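You operate a simulated robot arm through the tools that you are given. There is no shell and no other tool. Be economical: measure what you need, move in short steps, check, and stop when the job is done.

You run a simulated robot arm. Do the job below in one go: nothing can be reset, and whatever is moved stays where it is left.

Task
Switch the switch of head three on. Turn the tension knob with the orange dot on head four to 5. Open the black drawer, take the green brush from the inside the black drawer and put it in the grey tray, then shut the drawer. Turn the tension knob with the orange dot on head two to 4. Turn the tension knob with the blue dot on head one to 2. Take the orange brush and put it on top of the grey backing roll on the end of the long table beside head one. Take the yellow brush and leave it in the black tray. Do these in any order.

Only the result counts: the job must be done as asked and must still hold three seconds after the hand-in. Knocking over, shifting, dropping, spilling or breaking anything else fails it.

Robot
A 6-joint arm with a fingered hand on a trunk, on a base that drives. Base frame: it is fixed to the floor where the robot stands at the start and does not move with it; the origin is under the middle of the robot, x ahead of it, y to its left, z up; the surface under the hand at the start is at about z = 820. Lengths are in mm, angles in degrees, forces in N, time in s.
With the tool pointing down near the work surface it reaches from about 140 to 700 mm from the robot's upright axis, wherever it stands. Its first joint turns from -166.0 to 166.0 degrees. Places, roughly: black drawer [500, -400, 600]; black tray (26x17x6 cm) [-1800, -4100, 500]; green brush (8x4x5 cm) [400, -400, 600]; grey backing roll (7x7x15 cm) [300, 1800, 900]; grey tray (26x17x6 cm) [-2200, -1200, 200]; orange brush (5x3x5 cm) [500, 1600, 800]; switch of head three [600, 0, 1400]; tension knob with the blue dot on head one [600, 1100, 1500]; tension knob with the orange dot on head four [600, -600, 1400]; tension knob with the orange dot on head two [600, 400, 1400]; yellow brush (8x4x5 cm) [1000, -2600, 400]. Payload 4 kg.
Tool frame: the origin (TCP) lies between the finger pads and is the grasp point; the fingertips stand 26 mm ahead of it; z points along the fingers, y is the line along which they close. The gripper opens to 148 mm. The gripper's body begins 73 mm behind the TCP. The gripper is a hand of 3 fingers: y runs from the thumb to the fingers, the wrist lies at [0, 0, -239] in the tool frame, and closing takes about 1.5 s.
Orientation is that of the tool frame in the base frame, as a unit quaternion [w, x, y, z]. With the fingers straight down and closing along the base's y, the tool's x points along the base's -x, its y along +y and its z along -z.

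Tools
- The arm moves only by the tool jog_arm. Its argument "targets" is a list of rows, each a list of 7 numbers: the shift along the tool's x, y, z in units of 500 mm (1.0 is 500 mm), then the turn, a rotation vector about the tool's x, y, z in units of 120 degrees (1.0 is 120 degrees), then the gripper command, from -1 (fully open) to 1 (shut), values between in proportion. In form: [[dx, dy, dz, ax, ay, az, claw], ...]. A call has 1 to 20 rows; each row is the pose to reach, as a shift and turn from the pose commanded when the call began, along the tool's axes at that moment. A call with a number of a shift or a turn outside -1 to 1 is refused whole. A row lasts 0.2 s, in which the tool goes at most 50 mm and 8.6 degrees; a call with a longer step from one row to the next is refused whole, and so is a gripper value outside its range. A pose out of reach is approached as far as the arm can. The call stops where the force on the tool passes 40 N (or 10 N more than at its start, if that is more) or the arm is blocked; 0.2 s more then pass. Each finger travels about 153 mm/s and halts on what it meets, pressing with about 32 N; the grip force reading is that of the motor and also rises with nothing between the fingers. The clock runs only during rows and for 0.2 s after the last one: add rows that repeat a pose to give the fingers time. The reply holds the time, the measured pose of the TCP, the force on the tool along the base axes, the opening and the grip force, in the units named above and with some noise, with the torque about the TCP (base axes, N m) and any sound that the robot's microphone picked up, and new pictures: "show" is both (left out), scene, wrist or none.
- Cameras (640 x 400 px; columns grow to the right, rows downward): "scene" is now at [32.4, 164.7, 1349.7]; the picture's right is [0.06, -1.00, 0.00], its down [-0.60, -0.03, -0.80] and it looks along [0.80, 0.05, -0.60] (base axes); focal length 214 px, centre (320, 200). "wrist" rides on the gripper at [68, -39, -90] in the tool frame; the picture's right is [0.50, 0.87, 0.00], its down [-0.66, 0.38, -0.65] and it looks along [-0.57, 0.33, 0.76] (tool axes); focal length 222 px, centre (320, 200).
- slide_trunk(by): slides the trunk up (or, below 0, down) by that many mm; the arm and the scene camera ride with it, the base frame stays. It gives what a move gives, with no picture.
- drive_base(legs): drives the robot by 1 to 6 legs, each [ahead, left, turn to the left] in mm, mm and degrees, along the robot's own axes; the way and the turn of a leg run together, so that a leg with both is an arc; at most 1500 mm and 180 degrees a leg. The arm and the cameras ride along, it lands a little off, and it stops where it bumps. It gives what a move gives, and a new picture of the scene camera.
- grasp_type(shape): the hand has 3 fingers and takes this shape, open, in about a second: jaw (thumb against the fingers, like two jaws); tri (thumb and two fingers); tip (a fingertip pinch); poke (one finger out to press); point (the index stretched); flat (the hand flat); cup (the hand cupped); fist (a fist). The gripper value then closes the fingers along that shape, each until it touches; the sizes above hold for jaw. It gives what a move gives, with no picture.
- pan_tilt(pan, tilt): turns the head with the scene camera to pan (to the left, within 155 degrees either way) and tilt (down, from -29 to 69), counted from straight ahead of the robot. It gives what a move gives, and a new picture of the scene camera.
- pixel_to_xyz(camera, pixels): for up to 12 pixels [column, row] of the newest picture of that camera ("zoom" is the newest enlarged one), the place [x, y, z] in the base frame of the surface seen there, good to about 2 mm, but the place of the scene camera against the robot may be out by one fixed shift of up to 25 mm in any direction. The clock stands still meanwhile.
- zoom(camera, box): a new picture of the part [left, top, right, bottom] of that camera's present view, enlarged. The clock stands still meanwhile.
- finish_job(): hands the job in; it is judged then, once.

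Go step by step. Measure first, check grasps and placings, and put right what went wrong. The budget is 124 turns and 260 pictures, counting those below and the enlarged ones. Unless the task says otherwise, let go and move clear before handing in.

The tools are called after "Call:" as a command line: name --pt "numbers of a row" for each row, then --argument value for the rest, lists and objects as JSON in quotes. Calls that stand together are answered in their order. jog_arm: Moves the arm, as the interface text tells. Its arguments: {"type":"object","properties":{"targets":{"type":"array"},"show":{"type":"string","enum":["both","scene","wrist","none"]}},"required":["targets"]} The other tools are called the same way: slide_trunk (by) slides the trunk up or down; grasp_type (shape) gives the hand a shape; drive_base (legs) drives the base; pan_tilt (pan, tilt) turns the head that bears the scene camera; pixel_to_xyz (camera, pixels) gives the place of the surface under pixels of a picture; zoom (camera, box) takes an enlarged picture of a part of a camera's view; finish_job () hands the job in.

At the start:

```text
clock: 0.0
position: [414.3, 22.5, 999.3]
tool_rot: [0.001, 0.0, 1.0, 0.0]
wrist_force: [0.1, -0.1, 0.2]
ft_torque: [-0.03, 0.03, -0.02]
width: 147.9
grip_force: 0.1
shape: jaw
trunk travel left (down, up): [-275.0, 315.0]
robot x, y, heading: [-2.9, 1.5, -0.0]
head pan, tilt: [3.3, 36.9]
```

scene: 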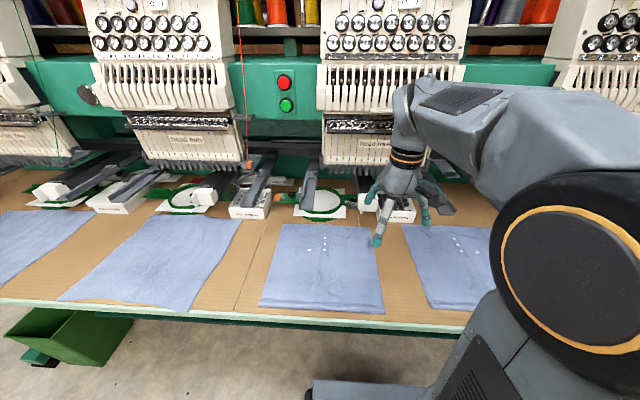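
wrist: 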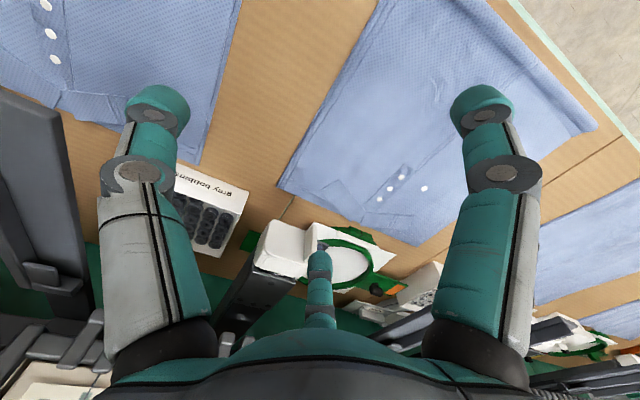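

The picture shows heads "two" and "three" ahead with their knob rows at rows 15-45. I tilt the head up to see the control panels.

Call:
pan_tilt --pan 0 --tilt 0

Call:
pan_tilt --pan 50 --tilt 15

Call:
pan_tilt --pan -50 --tilt 20

```text
clock: 1.0
position: [414.9, 21.4, 1000.1]
tool_rot: [0.001, 0.0, 1.0, 0.0]
wrist_force: [0.3, -0.8, 0.5]
ft_torque: [0.0, -0.02, -0.02]
width: 147.8
grip_force: 0.0
shape: jaw
trunk travel left (down, up): [-275.0, 315.0]
robot x, y, heading: [1.7, -1.6, -0.0]
head pan, tilt: [0.0, 0.0]
```

scene: 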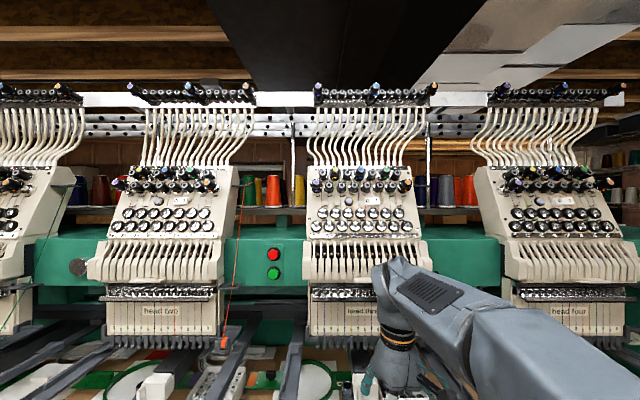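

```text
clock: 2.2
position: [415.0, 23.0, 998.8]
tool_rot: [0.0, 0.001, 1.0, 0.0]
wrist_force: [0.2, 0.7, -0.1]
ft_torque: [-0.01, 0.04, -0.02]
width: 147.9
grip_force: 0.1
shape: jaw
trunk travel left (down, up): [-275.0, 315.0]
robot x, y, heading: [1.9, 1.1, -0.1]
head pan, tilt: [50.0, 15.0]
```

scene: 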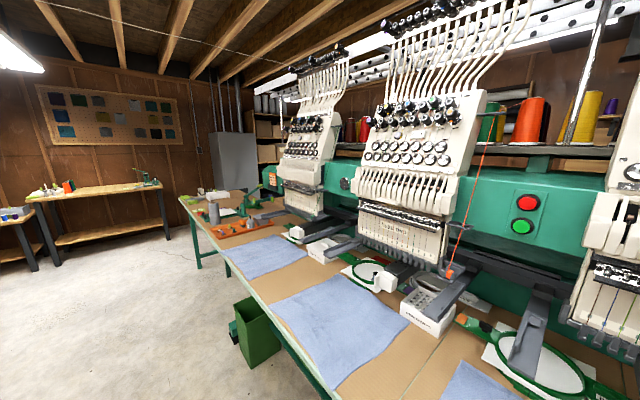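

```text
clock: 4.0
position: [414.2, 22.8, 999.3]
tool_rot: [0.0, 0.0, 1.0, 0.001]
wrist_force: [-0.4, 0.4, -0.2]
ft_torque: [0.0, -0.02, -0.01]
width: 148.0
grip_force: 0.1
shape: jaw
trunk travel left (down, up): [-275.0, 315.0]
robot x, y, heading: [-0.2, -0.4, -0.2]
head pan, tilt: [-50.0, 20.0]
```

scene: 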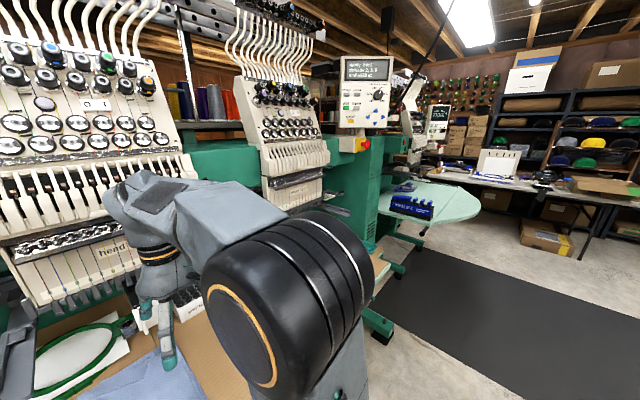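

The heads carry rows of knobs; I look straight ahead again and enlarge heads two, three and four.

Call:
pan_tilt --pan 0 --tilt 0

Call:
zoom --camera "scene" --box '[300, 150, 430, 231]'

Call:
zoom --camera "scene" --box '[480, 150, 640, 250]'

Call:
zoom --camera "scene" --box '[90, 155, 240, 249]'

```text
clock: 5.2
position: [414.3, 21.6, 999.9]
tool_rot: [0.0, -0.001, 1.0, -0.001]
wrist_force: [0.4, 0.8, 0.7]
ft_torque: [-0.01, -0.04, 0.01]
width: 147.8
grip_force: 0.1
shape: jaw
trunk travel left (down, up): [-275.0, 315.0]
robot x, y, heading: [1.6, 0.1, -0.1]
head pan, tilt: [0.0, 0.0]
```

scene: 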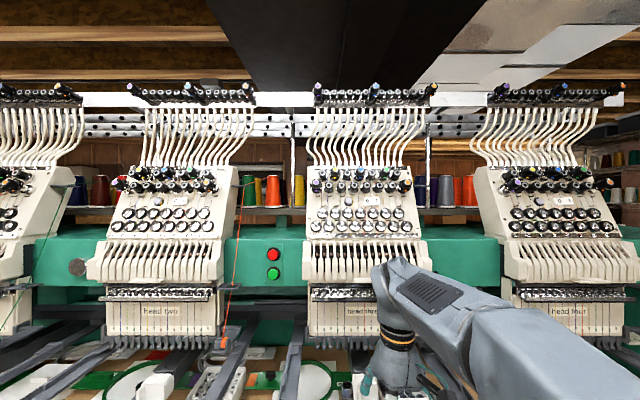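

```text
4.92 times, centred on (365, 190) of scene
```

zoom: 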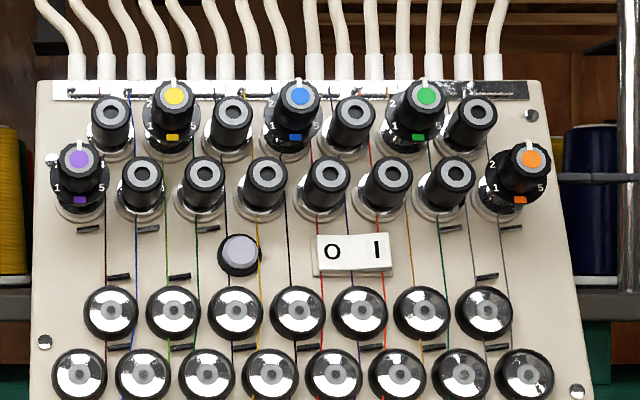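

```text
4.00 times, centred on (560, 200) of scene
```

zoom: 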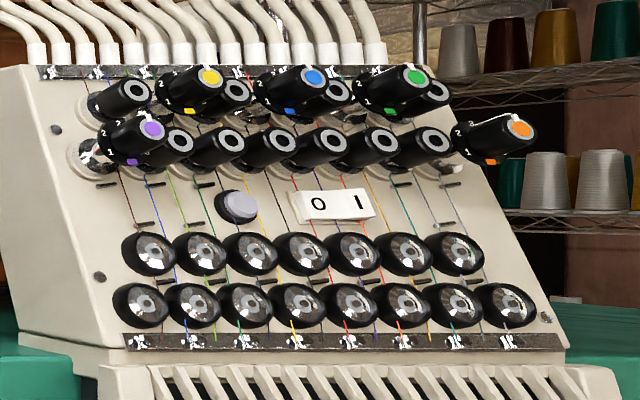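

```text
4.26 times, centred on (165, 202) of scene
```

zoom: 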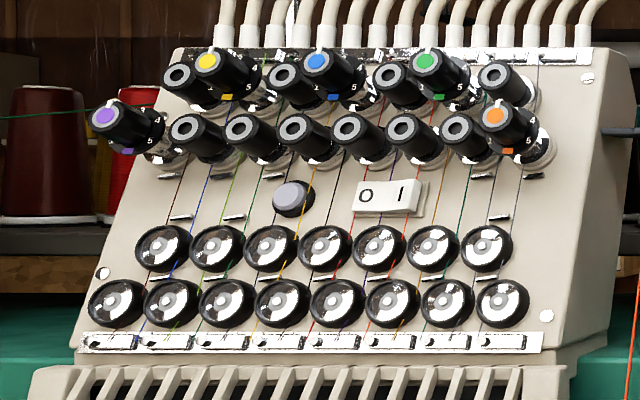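

Head three's rocker (zoom px ~350,252) has I at right; knobs have scales 1–5. I measure head three.

Call:
zoom --camera "scene" --box '[350, 170, 414, 210]'

Call:
pixel_to_xyz --camera "zoom" --pixels '[[165, 300], [255, 300], [210, 310], [130, 320], [150, 240], [320, 330], [500, 110], [500, 180], [470, 240], [415, 300], [560, 250], [260, 270]]'

```text
10.00 times, centred on (382, 190) of scene
```

zoom: 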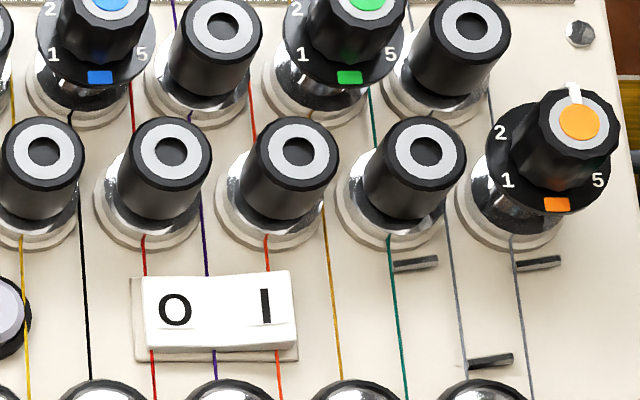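

```text
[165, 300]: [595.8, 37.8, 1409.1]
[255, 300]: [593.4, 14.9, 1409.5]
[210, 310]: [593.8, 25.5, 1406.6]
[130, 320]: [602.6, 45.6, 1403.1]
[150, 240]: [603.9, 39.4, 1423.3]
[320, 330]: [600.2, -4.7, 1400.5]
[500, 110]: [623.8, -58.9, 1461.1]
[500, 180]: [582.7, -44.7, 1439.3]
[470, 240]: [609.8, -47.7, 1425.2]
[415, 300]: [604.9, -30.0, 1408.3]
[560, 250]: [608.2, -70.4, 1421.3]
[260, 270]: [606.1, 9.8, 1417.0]
```

Panel leans back about 20° (x 602→624 over z 1403→1461). I raise the trunk and set the poke shape for the switch.

Call:
slide_trunk --by 200

Call:
grasp_type --shape "poke"

Call:
jog_arm --pt "0 0 -0.1 0 -0.07 0 -1" --pt "0 0 -0.17 0 -0.14 0 -1" --pt "0.0 0 -0.24 0 -0.21 0 -1" --pt "0.0 0 -0.31 0 -0.28 0 -1" --pt "0 0 -0.36 0 -0.35 0 -1" --pt "0 0 -0.4 0 -0.42 0 -1" --pt "0 0 -0.4 0 -0.49 0 -1" --pt "0 0 -0.4 0 -0.56 0 -1" --pt "0 0 -0.4 0 -0.5833 0 -1" --pt "0 0 -0.4 0 -0.5833 0 -1"

```text
clock: 7.3
position: [414.9, 21.5, 1199.3]
tool_rot: [0.0, -0.001, 1.0, 0.0]
wrist_force: [1.2, 0.1, -0.6]
ft_torque: [0.03, -0.02, 0.01]
width: 147.7
grip_force: 0.1
shape: jaw
trunk travel left (down, up): [-475.0, 115.0]
robot x, y, heading: [3.1, -2.5, 0.1]
head pan, tilt: [0.0, 0.0]
```

```text
clock: 8.2
position: [414.4, 23.2, 1200.9]
tool_rot: [0.0, -0.001, 1.0, -0.001]
wrist_force: [0.3, -0.4, 0.6]
ft_torque: [0.0, -0.03, 0.01]
width: 0.0
grip_force: 0.1
shape: poke
trunk travel left (down, up): [-475.0, 115.0]
robot x, y, heading: [3.3, 2.5, -0.1]
head pan, tilt: [0.0, 0.0]
```

```text
clock: 10.4
position: [414.5, 22.9, 1401.0]
tool_rot: [0.573, 0.001, 0.819, 0.0]
wrist_force: [-1.2, 0.3, -0.5]
ft_torque: [-0.03, 0.04, 0.0]
width: 0.0
grip_force: 0.1
shape: poke
trunk travel left (down, up): [-475.0, 115.0]
robot x, y, heading: [-0.4, 1.7, 0.2]
head pan, tilt: [0.0, 0.0]
```

scene: 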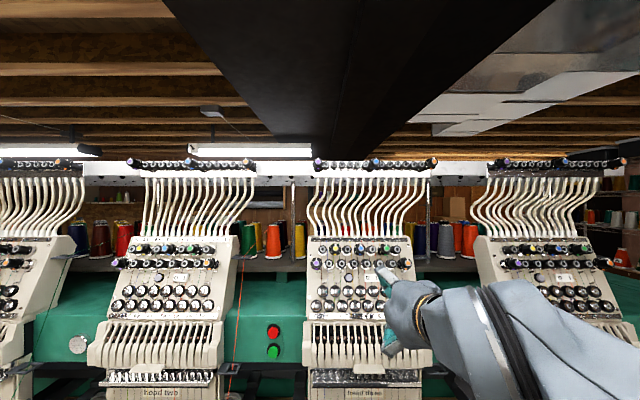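
wrist: 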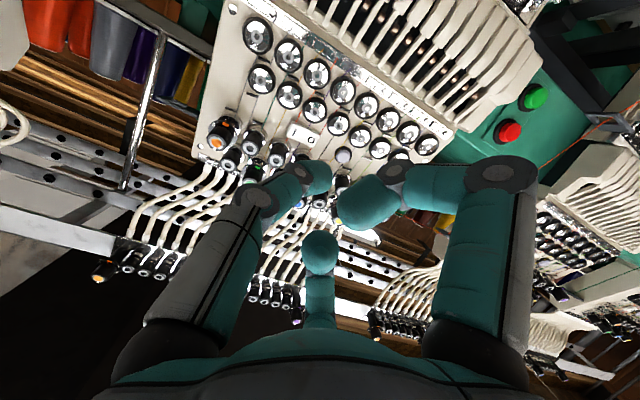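

The tool now points at the panel. I tilt the camera down and enlarge hand and switch to calibrate.

Call:
pan_tilt --pan 0 --tilt 20

Call:
zoom --camera "scene" --box '[304, 130, 448, 220]'

Call:
zoom --camera "wrist" --box '[170, 80, 490, 280]'

```text
clock: 11.2
position: [414.5, 23.3, 1400.8]
tool_rot: [0.573, 0.0, 0.819, 0.0]
wrist_force: [0.1, 0.5, 0.5]
ft_torque: [0.0, 0.01, 0.01]
width: 0.1
grip_force: 0.1
shape: poke
trunk travel left (down, up): [-475.0, 115.0]
robot x, y, heading: [1.2, 0.8, -0.0]
head pan, tilt: [0.0, 20.0]
```

scene: 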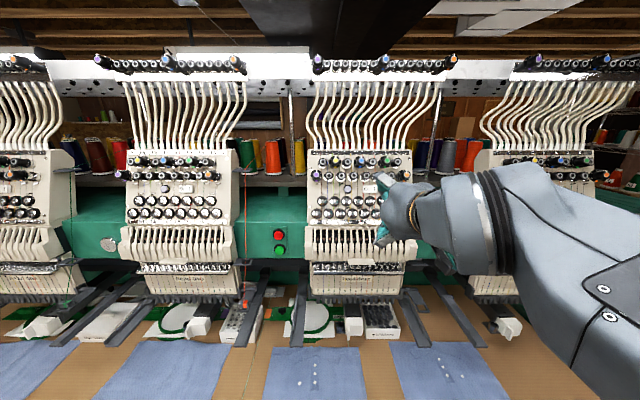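

```text
4.44 times, centred on (376, 175) of scene
```

zoom: 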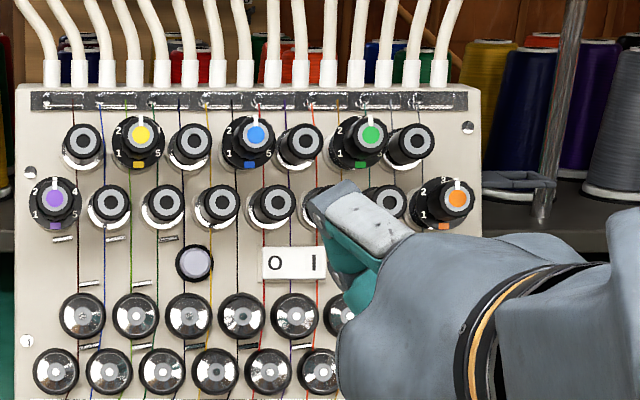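

```text
2.00 times, centred on (330, 180) of wrist
```

zoom: 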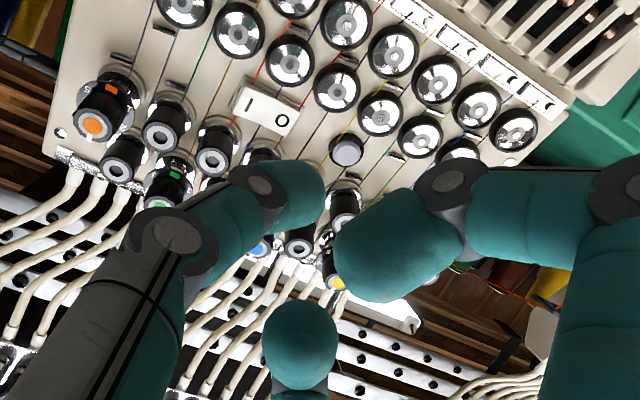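

The rocker is visible in both views; measuring it in the wrist picture (no shift) and scene picture gives the camera shift. I also measure the fingertips.

Call:
pixel_to_xyz --camera "wrist" --pixels '[[296, 132.5], [310.5, 139], [303, 136], [216, 142], [343, 155], [312, 175], [320, 255], [360, 205]]'

Call:
zoom --camera "scene" --box '[304, 130, 448, 220]'

Call:
pixel_to_xyz --camera "zoom" --pixels '[[312, 263], [274, 263], [457, 198], [194, 262], [345, 188], [255, 133]]'

Call:
zoom --camera "wrist" --box '[256, 110, 352, 170]'

```text
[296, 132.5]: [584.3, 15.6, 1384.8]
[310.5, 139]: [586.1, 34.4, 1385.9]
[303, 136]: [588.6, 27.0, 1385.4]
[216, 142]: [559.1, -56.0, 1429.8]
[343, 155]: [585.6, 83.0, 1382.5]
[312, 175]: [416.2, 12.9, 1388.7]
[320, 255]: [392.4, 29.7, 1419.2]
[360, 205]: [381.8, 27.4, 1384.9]
```

```text
4.44 times, centred on (376, 175) of scene
```

zoom: 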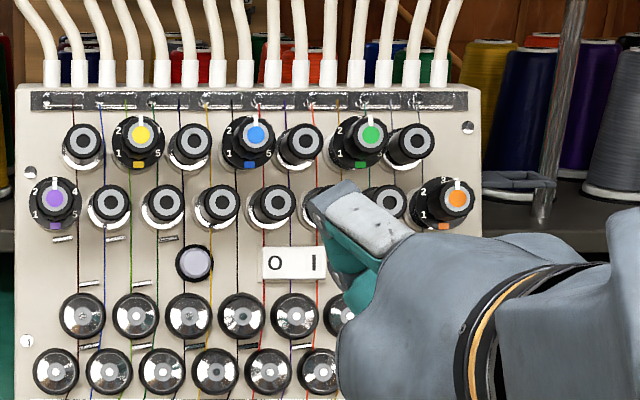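

```text
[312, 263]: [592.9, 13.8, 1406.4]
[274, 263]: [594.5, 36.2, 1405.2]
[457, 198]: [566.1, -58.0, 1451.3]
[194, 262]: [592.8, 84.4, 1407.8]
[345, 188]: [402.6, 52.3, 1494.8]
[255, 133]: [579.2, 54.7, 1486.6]
```

```text
6.67 times, centred on (304, 140) of wrist
```

zoom: 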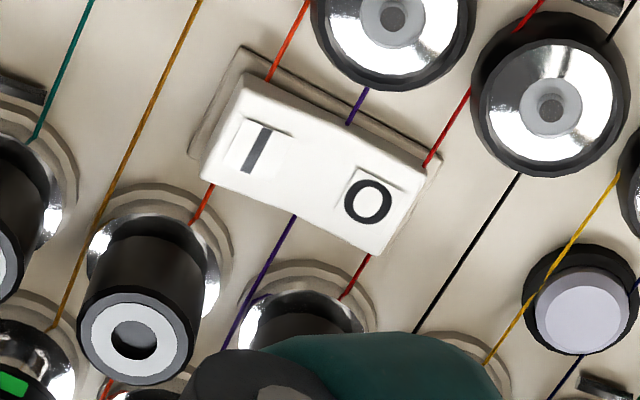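

The two views differ by about (8, 0, 21.5), so that is the scene camera's shift. I enlarge the hand to see which finger is stretched out in poke.

Call:
zoom --camera "scene" --box '[360, 155, 440, 260]'

Call:
zoom --camera "wrist" --box '[240, 140, 400, 350]'

Call:
pixel_to_xyz --camera "wrist" --pixels '[[320, 235], [320, 245], [310, 260], [332, 260], [320, 272], [320, 300], [345, 225], [380, 200], [400, 215], [325, 165], [325, 185], [300, 180]]'

```text
3.81 times, centred on (400, 208) of scene
```

zoom: 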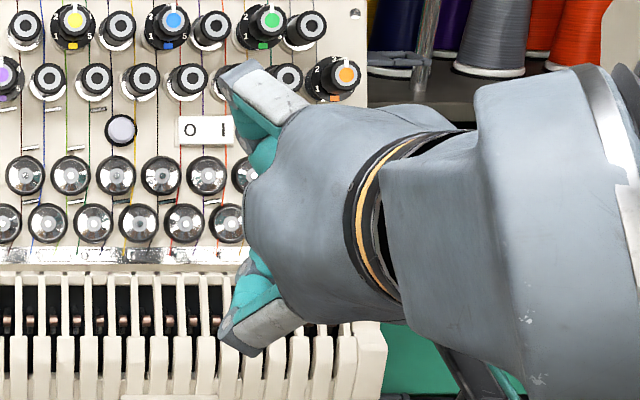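

```text
1.90 times, centred on (320, 245) of wrist
```

zoom: 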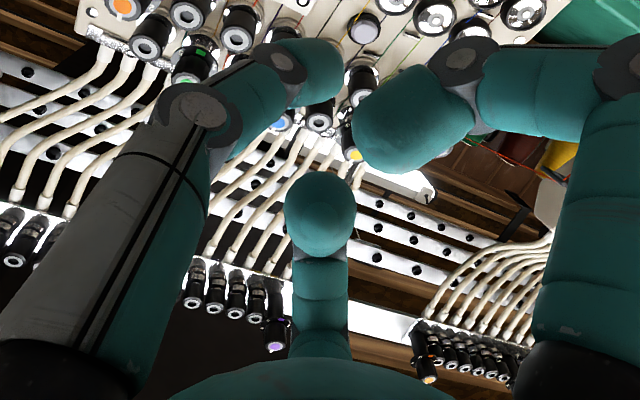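

```text
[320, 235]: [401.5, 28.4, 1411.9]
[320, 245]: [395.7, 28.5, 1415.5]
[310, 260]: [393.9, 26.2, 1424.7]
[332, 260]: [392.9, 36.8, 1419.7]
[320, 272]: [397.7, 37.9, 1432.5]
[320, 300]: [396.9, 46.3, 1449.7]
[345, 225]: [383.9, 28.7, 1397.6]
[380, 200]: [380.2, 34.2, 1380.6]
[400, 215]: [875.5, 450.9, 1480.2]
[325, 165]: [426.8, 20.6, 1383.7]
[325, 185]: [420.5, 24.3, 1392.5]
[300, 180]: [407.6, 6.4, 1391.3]
```

The thumb (left finger) reaches to the tool axis about 20–26 mm ahead of the TCP and the others are bent back. I go to a standoff 40 mm before the I half.

Call:
jog_arm --pt "-0.02 -0.006 0.05 0 0 0 1" --pt "-0.043 -0.011 0.1 0 0 0 1" --pt "-0.065 -0.017 0.15 0 0 0 1" --pt "-0.086 -0.022 0.202 0 0 0 1" --pt "-0.086 -0.022 0.202 0 0 0 1" --pt "-0.086 -0.022 0.202 0 0 0 1"

Call:
zoom --camera "wrist" --box '[200, 60, 440, 210]'

```text
clock: 12.7
position: [523.3, 11.9, 1406.5]
tool_rot: [0.574, 0.0, 0.819, 0.0]
wrist_force: [0.6, 0.0, 0.0]
ft_torque: [0.0, -0.01, 0.0]
width: 0.0
grip_force: 32.6
shape: jaw
trunk travel left (down, up): [-475.0, 115.0]
robot x, y, heading: [-3.0, -0.1, -0.3]
head pan, tilt: [0.0, 20.0]
```

scene: 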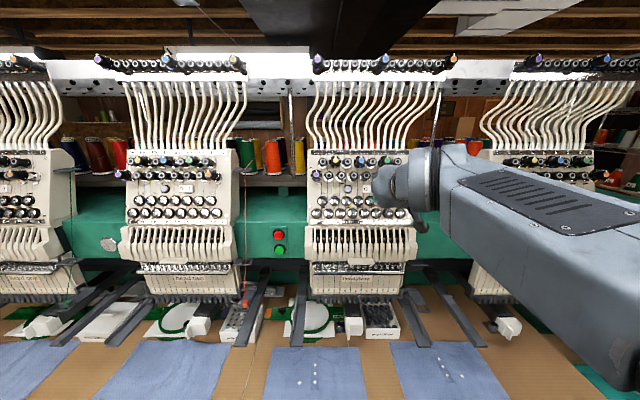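
wrist: 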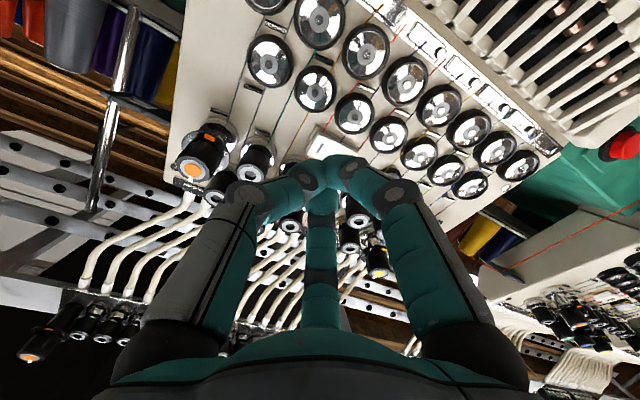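

```text
2.67 times, centred on (320, 135) of wrist
```

zoom: 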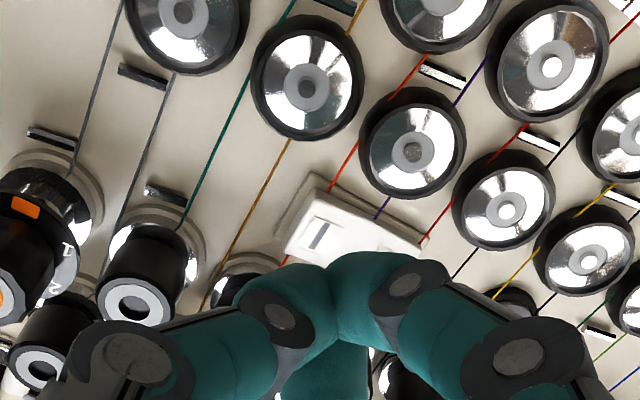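

The closed tips form a poker on the tool axis, and I (zoom px 320,235) lies just ahead. I advance gently, aimed at the outer part of I.

Call:
jog_arm --pt "0 -0.01 0.02 0 0 0 1" --pt "0 -0.01 0.04 0 0 0 1" --pt "0 -0.01 0.055 0 0 0 1" --pt "0 -0.01 0.065 0 0 0 1" --pt "0 -0.01 0.072 0 0 0 1" --pt "0 -0.01 0.079 0 0 0 1" --pt "0 -0.01 0.086 0 0 0 1" --show "wrist"

Call:
zoom --camera "wrist" --box '[240, 100, 400, 200]'

```text
clock: 14.2
position: [559.7, 6.4, 1392.1]
tool_rot: [0.576, 0.001, 0.818, 0.0]
wrist_force: [-26.1, 0.1, -4.4]
ft_torque: [-0.06, -0.07, 0.22]
width: 0.0
grip_force: 32.1
shape: jaw
trunk travel left (down, up): [-475.0, 115.0]
robot x, y, heading: [-2.6, 2.3, 0.3]
head pan, tilt: [0.0, 20.0]
```

wrist: 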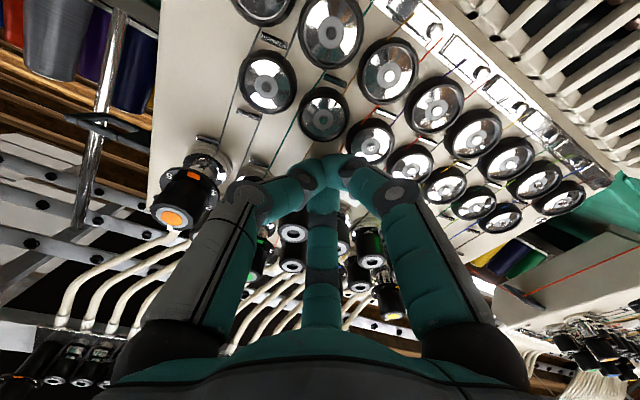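

```text
4.00 times, centred on (320, 150) of wrist
```

zoom: 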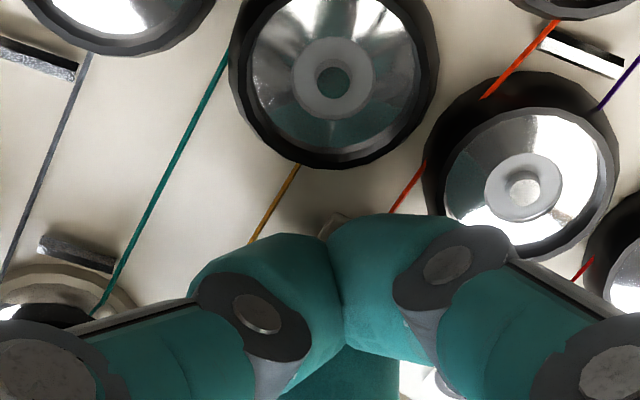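

It met 26 N at the rocker. I back off 40 mm and look whether it flipped.

Call:
jog_arm --pt "0 0 -0.03 0 0 0 1" --pt "0 0 -0.1 0 0 0 1" --pt "0 0 -0.2 0 0 0 -1" --pt "0 0 -0.22 0 0 0 -1" --pt "0 0 -0.22 0 0 0 -1" --pt "0 0 -0.22 0 0 0 -1" --pt "0 0 -0.22 0 0 0 -1" --show "wrist"

Call:
zoom --camera "wrist" --box '[256, 110, 352, 170]'

Call:
zoom --camera "scene" --box '[330, 165, 394, 205]'

```text
clock: 15.8
position: [461.9, 7.8, 1429.8]
tool_rot: [0.574, 0.001, 0.819, 0.0]
wrist_force: [-0.8, -0.6, 0.0]
ft_torque: [0.0, 0.01, -0.04]
width: 141.9
grip_force: 0.2
shape: jaw
trunk travel left (down, up): [-475.0, 115.0]
robot x, y, heading: [0.3, -1.4, -0.1]
head pan, tilt: [0.0, 20.0]
```

wrist: 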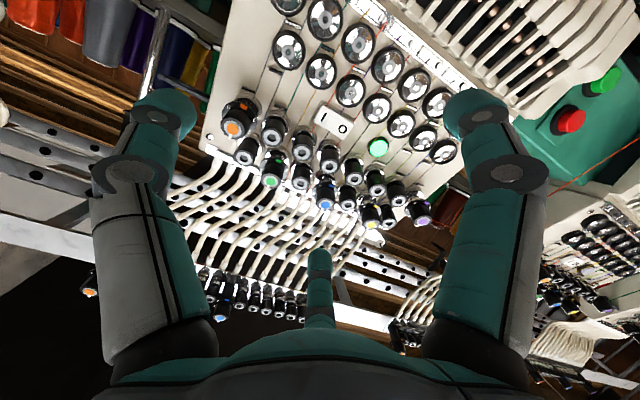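

```text
6.67 times, centred on (304, 140) of wrist
```

zoom: 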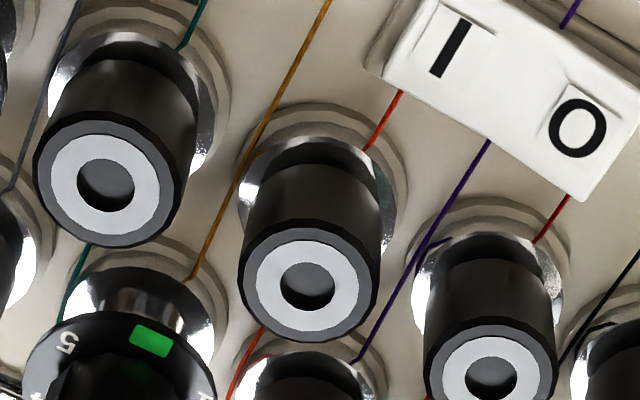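

```text
10.00 times, centred on (362, 185) of scene
```

zoom: 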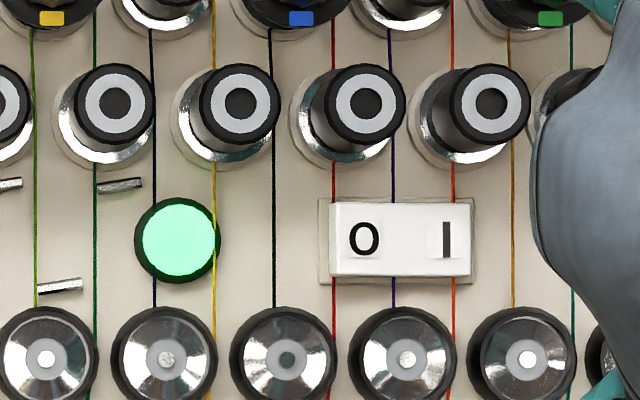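

The push lamp turned green and I is depressed: the switch is on. Next, head four's orange knob near (603,174); I enlarge and measure it.

Call:
zoom --camera "scene" --box '[496, 140, 624, 220]'

Call:
pixel_to_xyz --camera "zoom" --pixels '[[545, 170], [550, 175]]'

Call:
zoom --camera "scene" --box '[100, 140, 260, 240]'

Call:
pixel_to_xyz --camera "zoom" --pixels '[[425, 140], [428, 142]]'

```text
5.00 times, centred on (560, 180) of scene
```

zoom: 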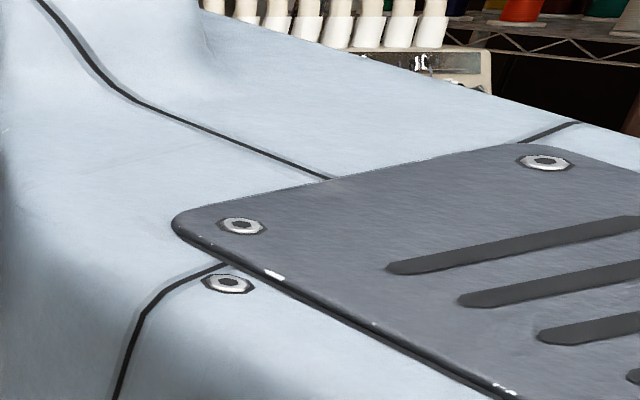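

```text
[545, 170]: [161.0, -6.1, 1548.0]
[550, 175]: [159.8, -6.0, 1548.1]
```

```text
4.00 times, centred on (180, 190) of scene
```

zoom: 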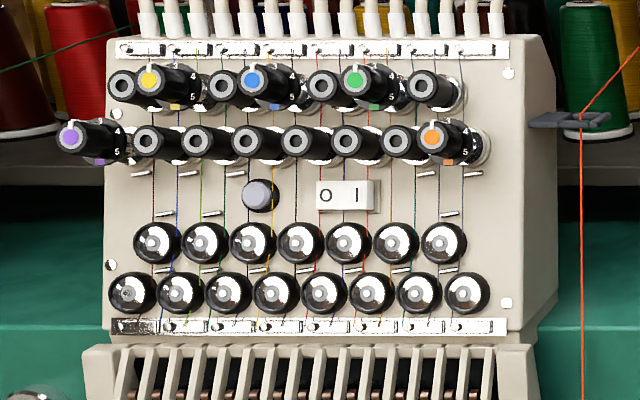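

```text
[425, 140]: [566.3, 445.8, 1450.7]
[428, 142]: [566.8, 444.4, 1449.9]
```

Head two's orange knob is at about y 446, so heads are 503 mm apart and head four's orange knob is near y −560. I drive right 565.

Call:
drive_base --legs '[[0, -565, 0]]'

Call:
zoom --camera "wrist" --box '[190, 40, 450, 240]'

Call:
zoom --camera "scene" --box '[304, 130, 448, 220]'

```text
clock: 19.1
position: [461.9, -554.7, 1429.1]
tool_rot: [0.573, -0.002, 0.819, 0.001]
wrist_force: [0.4, 0.5, 0.0]
ft_torque: [0.01, 0.0, 0.05]
width: 141.7
grip_force: 0.0
shape: jaw
trunk travel left (down, up): [-475.0, 115.0]
robot x, y, heading: [1.1, -567.5, 0.3]
head pan, tilt: [0.0, 20.0]
```

scene: 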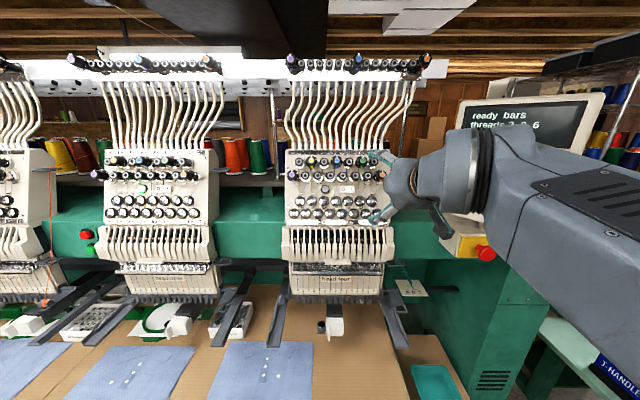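

```text
2.00 times, centred on (320, 140) of wrist
```

zoom: 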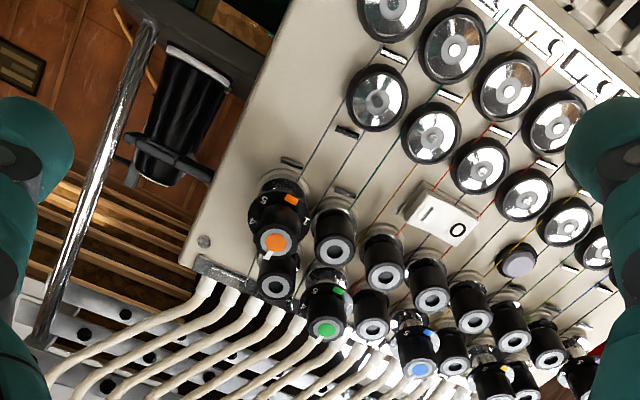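

```text
4.44 times, centred on (376, 175) of scene
```

zoom: 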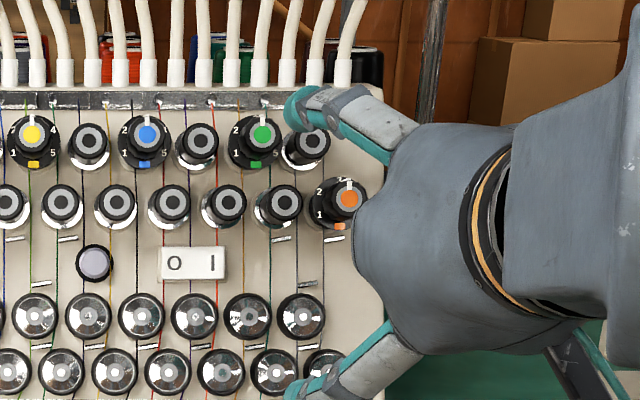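

The orange knob is at wrist px ~(297,160), pointer at 3. I enlarge and measure cap, dial and neighbours.

Call:
zoom --camera "wrist" --box '[264, 120, 344, 170]'

Call:
pixel_to_xyz --camera "zoom" --pixels '[[265, 320], [240, 320], [290, 330], [240, 270], [270, 200], [330, 200], [215, 240], [505, 365], [280, 140], [262, 360]]'

```text
8.00 times, centred on (304, 145) of wrist
```

zoom: 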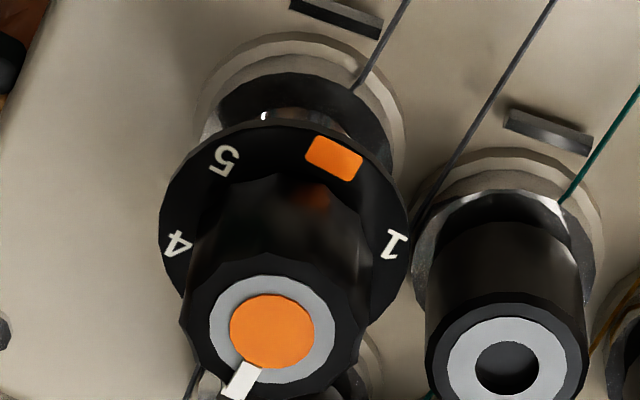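

```text
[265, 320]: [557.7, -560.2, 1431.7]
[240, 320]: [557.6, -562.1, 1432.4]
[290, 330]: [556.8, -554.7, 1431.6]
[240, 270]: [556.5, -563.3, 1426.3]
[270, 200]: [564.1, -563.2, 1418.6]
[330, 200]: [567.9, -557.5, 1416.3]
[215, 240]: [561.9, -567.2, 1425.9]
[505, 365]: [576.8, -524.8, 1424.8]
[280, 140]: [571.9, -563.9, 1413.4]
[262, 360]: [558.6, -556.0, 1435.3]
```

Cap front centre is (557.5, −559, 1431.5), the dial 15 mm behind, neighbours lower than the dial. I rotate the hand −60° about its axis, and move to 50 mm before the knob, half closed.

Call:
jog_arm --pt "-0.01 -0.002 0.01 0 0 -0.07 -0.5" --pt "-0.02 -0.004 0.02 0 0 -0.14 -0.2" --pt "-0.03 -0.006 0.03 0 0 -0.21 0.1" --pt "-0.045 -0.008 0.05 0 0 -0.28 0.2" --pt "-0.06 -0.009 0.06 0 0 -0.35 0.2" --pt "-0.07 -0.009 0.07 0 0 -0.42 0.2" --pt "-0.07 -0.009 0.078 0 0 -0.49 0.2" --pt "-0.07 -0.009 0.078 0 0 -0.5 0.2" --pt "-0.07 -0.009 0.078 0 0 -0.5 0.2"

Call:
zoom --camera "scene" --box '[304, 130, 448, 220]'

```text
clock: 21.1
position: [512.1, -557.6, 1449.3]
tool_rot: [0.498, -0.411, 0.708, -0.285]
wrist_force: [-0.6, 0.0, 1.1]
ft_torque: [0.01, 0.01, 0.01]
width: 57.1
grip_force: 0.0
shape: jaw
trunk travel left (down, up): [-475.0, 115.0]
robot x, y, heading: [3.5, -561.9, 0.2]
head pan, tilt: [0.0, 20.0]
```

scene: 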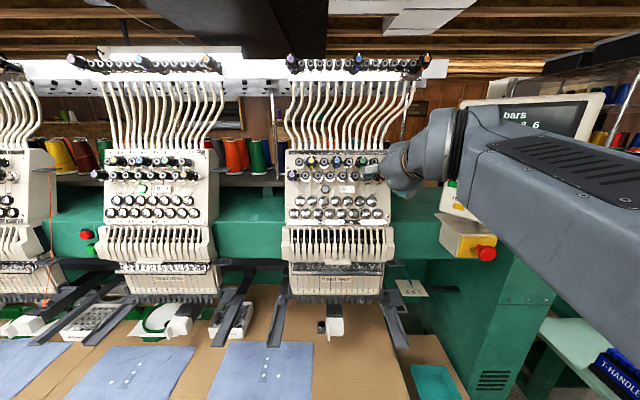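
wrist: 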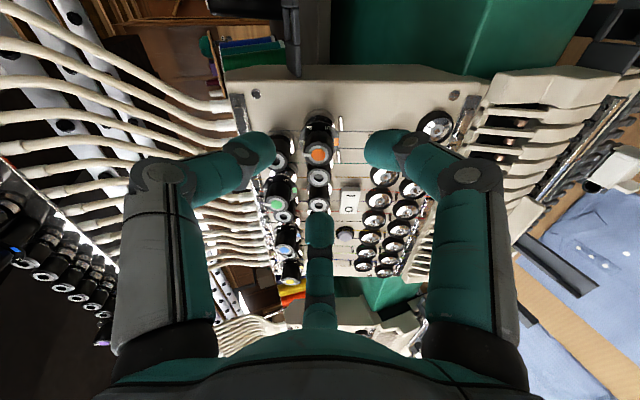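

```text
4.44 times, centred on (376, 175) of scene
```

zoom: 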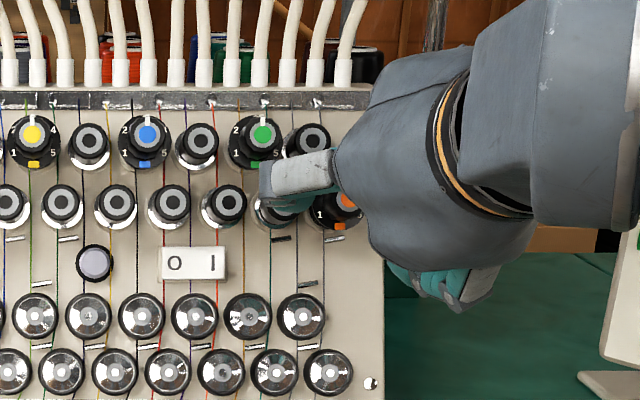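

The knob is central in the wrist view (318,155). I recheck its place from here.

Call:
zoom --camera "wrist" --box '[280, 120, 360, 170]'

Call:
pixel_to_xyz --camera "wrist" --pixels '[[318, 155], [316, 155], [320, 155], [318, 153], [318, 157], [392, 150], [262, 150]]'

```text
8.00 times, centred on (320, 145) of wrist
```

zoom: 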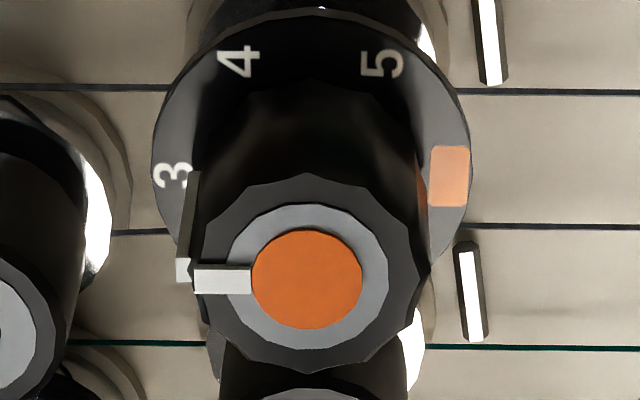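

```text
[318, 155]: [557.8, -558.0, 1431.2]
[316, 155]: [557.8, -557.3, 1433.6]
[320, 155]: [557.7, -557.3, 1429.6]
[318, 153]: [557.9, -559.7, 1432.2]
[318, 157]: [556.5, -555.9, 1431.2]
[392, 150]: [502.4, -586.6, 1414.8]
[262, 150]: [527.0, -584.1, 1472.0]
```

Dial marks are 60° apart with the colour mark opposite 3, so 5 is +120° from 3. I advance 35.5 mm and close on the cap.

Call:
jog_arm --pt "0.001 0.002 0.03 0 0 0 0.2" --pt "0.001 0.002 0.055 0 0 0 0.2" --pt "0.001 0.002 0.071 0 0 0 0.2" --pt "0.001 0.002 0.071 0 0 0 0.2" --pt "0.001 0.002 0.071 0 0 0 0.5" --pt "0.001 0.002 0.071 0 0 0 1" --pt "0.001 0.002 0.071 0 0 0 1" --pt "0.001 0.002 0.071 0 0 0 1" --show "wrist"

Call:
zoom --camera "wrist" --box '[240, 100, 400, 200]'

```text
clock: 22.9
position: [546.3, -558.6, 1433.7]
tool_rot: [0.497, -0.412, 0.708, -0.286]
wrist_force: [1.7, -1.4, -1.6]
ft_torque: [0.01, -0.01, -0.02]
width: 16.6
grip_force: 31.8
shape: tri
trunk travel left (down, up): [-475.0, 115.0]
robot x, y, heading: [0.4, -564.7, 0.5]
head pan, tilt: [0.0, 20.0]
```

wrist: 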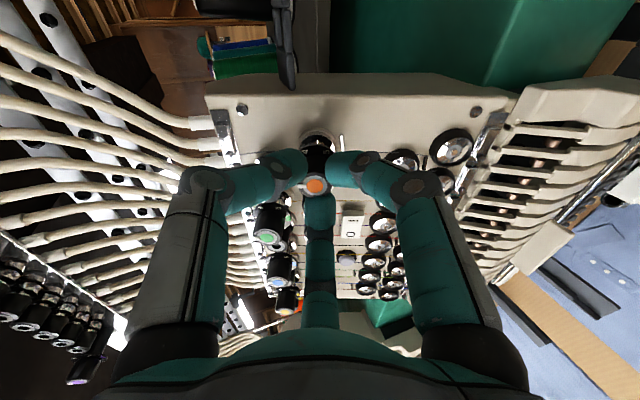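

```text
4.00 times, centred on (320, 150) of wrist
```

zoom: 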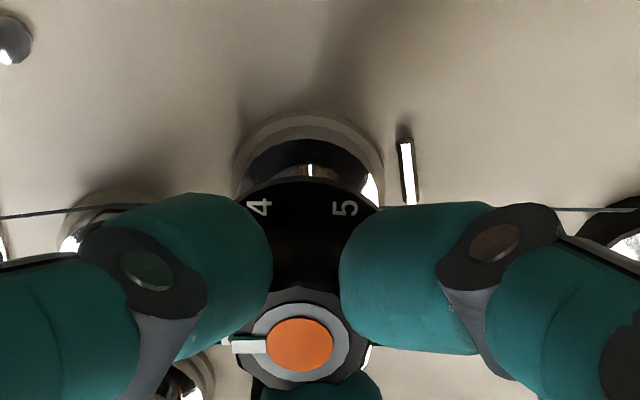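

The cap is held between all three fingers. I turn it +120°.

Call:
jog_arm --pt "0 0 0 0 0 0.07 1" --pt "0 0 0 0 0 0.14 1" --pt "0 0 0 0 0 0.21 1" --pt "0 0 0 0 0 0.28 1" --pt "0 0 0 0 0 0.35 1" --pt "0 0 0 0 0 0.42 1" --pt "0 0 0 0 0 0.49 1" --pt "0 0 0 0 0 0.56 1" --pt "0 0 0 0 0 0.63 1" --pt "0 0 0 0 0 0.7 1" --pt "0 0 0 0 0 0.77 1" --pt "0 0 0 0 0 0.84 1" --pt "0 0 0 0 0 0.91 1" --pt "0 0 0 0 0 0.97 1" --pt "0 0 0 0 0 1.0 1" --pt "0 0 0 0 0 1.0 1" --show "wrist"

Call:
zoom --camera "wrist" --box '[240, 100, 400, 200]'

```text
clock: 26.3
position: [546.1, -556.9, 1435.4]
tool_rot: [0.497, 0.407, 0.711, 0.287]
wrist_force: [8.5, 12.4, 5.9]
ft_torque: [0.08, -0.09, 0.27]
width: 15.4
grip_force: 31.7
shape: tri
trunk travel left (down, up): [-475.0, 115.0]
robot x, y, heading: [0.8, -563.8, 0.5]
head pan, tilt: [0.0, 20.0]
```

wrist: 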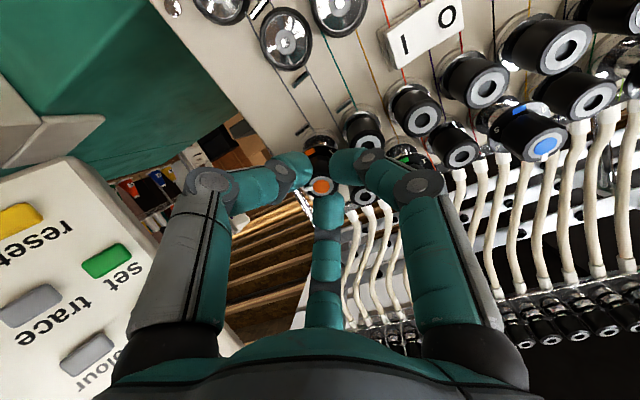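

```text
4.00 times, centred on (320, 150) of wrist
```

zoom: 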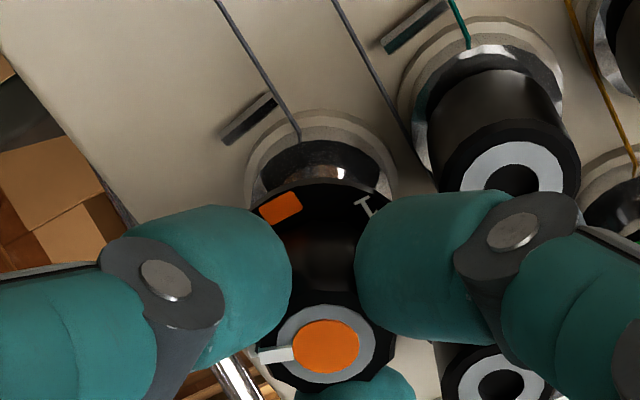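

The pointer moved with the hand. I open slightly, back straight off and check the dial.

Call:
jog_arm --pt "0 0 0 0 0 0 0.4" --pt "0 0 0 0 0 0 0.2" --pt "0 0 0 0 0 0 0.2" --pt "0 0 -0.05 0 0 0 0.2" --pt "0 0 -0.12 0 0 0 0.1" --pt "0 0 -0.16 0 0 0 0" --show "wrist"

Call:
zoom --camera "wrist" --box '[280, 110, 360, 160]'

Call:
zoom --camera "scene" --box '[354, 150, 418, 190]'

```text
clock: 27.7
position: [468.2, -559.3, 1463.4]
tool_rot: [0.495, 0.408, 0.711, 0.288]
wrist_force: [-0.3, -0.1, -0.4]
ft_torque: [0.01, -0.01, 0.01]
width: 70.5
grip_force: 0.0
shape: jaw
trunk travel left (down, up): [-475.0, 115.0]
robot x, y, heading: [1.7, -564.1, 0.2]
head pan, tilt: [0.0, 20.0]
```

wrist: 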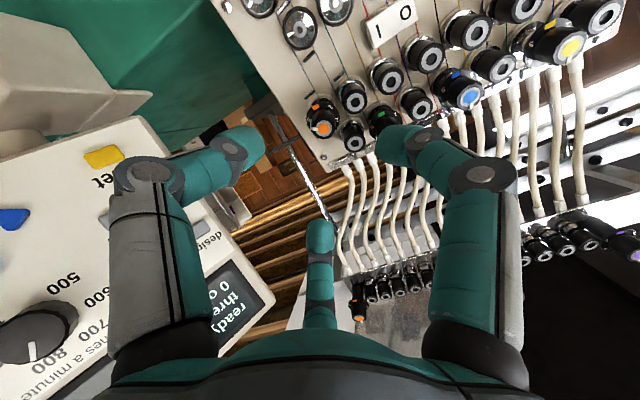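

```text
8.00 times, centred on (320, 135) of wrist
```

zoom: 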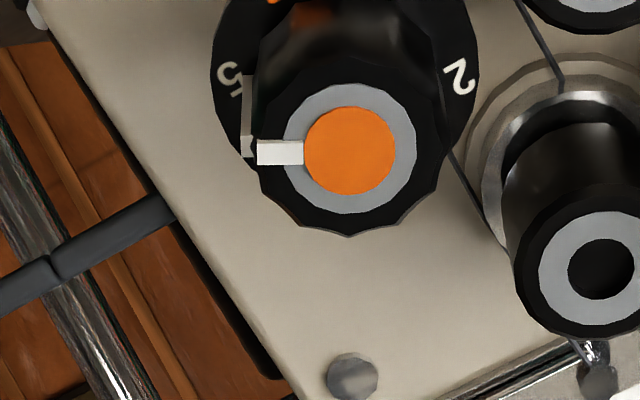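

```text
10.00 times, centred on (386, 170) of scene
```

zoom: 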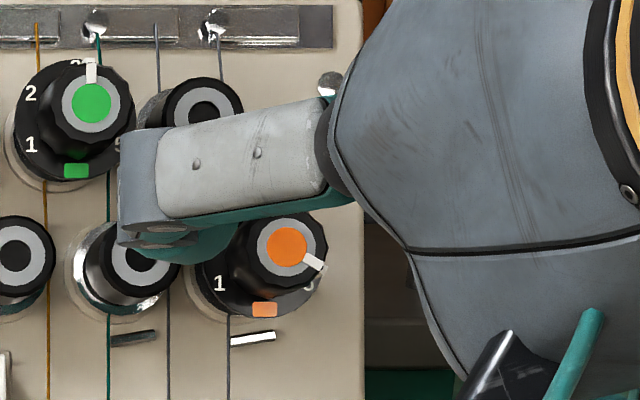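

Head four's orange pointer now sits at 5 (zoom px 318,263). I turn the hand back to −60° and drive, backing off 200, to head two.

Call:
jog_arm --pt "0 0 0 0 0 -0.07 0" --pt "0 0 0 0 0 -0.14 0.2" --pt "0 0 0 0 0 -0.21 0.2" --pt "0 0 0 0 0 -0.28 0.2" --pt "0 0 0 0 0 -0.35 0.2" --pt "0 0 0 0 0 -0.42 0.2" --pt "0 0 0 0 0 -0.49 0.2" --pt "0 0 0 0 0 -0.56 0.2" --pt "0 0 0 0 0 -0.63 0.2" --pt "0 0 0 0 0 -0.7 0.2" --pt "0 0 0 0 0 -0.77 0.2" --pt "0 0 0 0 0 -0.84 0.2" --pt "0 0 0 0 0 -0.91 0.2" --pt "0 0 0 0 0 -0.97 0.2" --pt "0 0 0 0 0 -1.0 0.2" --show "none"

Call:
drive_base --legs '[[-200, 0, 0], [0, 1005, 0]]'

```text
clock: 30.9
position: [470.4, -560.0, 1462.7]
tool_rot: [0.497, -0.412, 0.708, -0.285]
wrist_force: [0.0, -1.3, -0.2]
ft_torque: [0.01, 0.0, 0.0]
width: 57.2
grip_force: 0.0
shape: jaw
trunk travel left (down, up): [-475.0, 115.0]
robot x, y, heading: [1.7, -561.5, 0.1]
head pan, tilt: [0.0, 20.0]
```

```text
clock: 37.3
position: [269.2, 440.2, 1462.9]
tool_rot: [0.496, -0.41, 0.71, -0.287]
wrist_force: [-0.7, 0.4, 0.5]
ft_torque: [-0.02, 0.0, -0.03]
width: 57.1
grip_force: 0.1
shape: jaw
trunk travel left (down, up): [-475.0, 115.0]
robot x, y, heading: [-197.1, 439.1, -0.1]
head pan, tilt: [0.0, 20.0]
```

scene: 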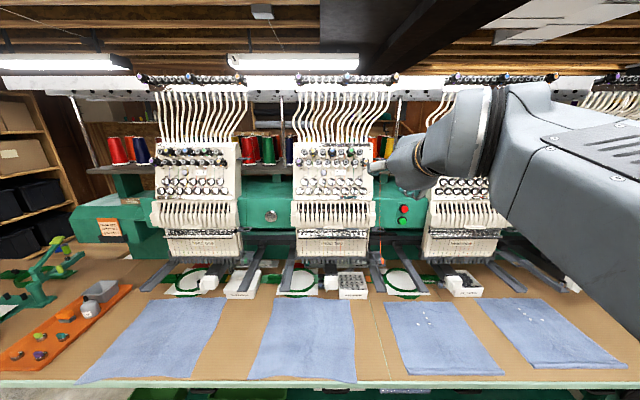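

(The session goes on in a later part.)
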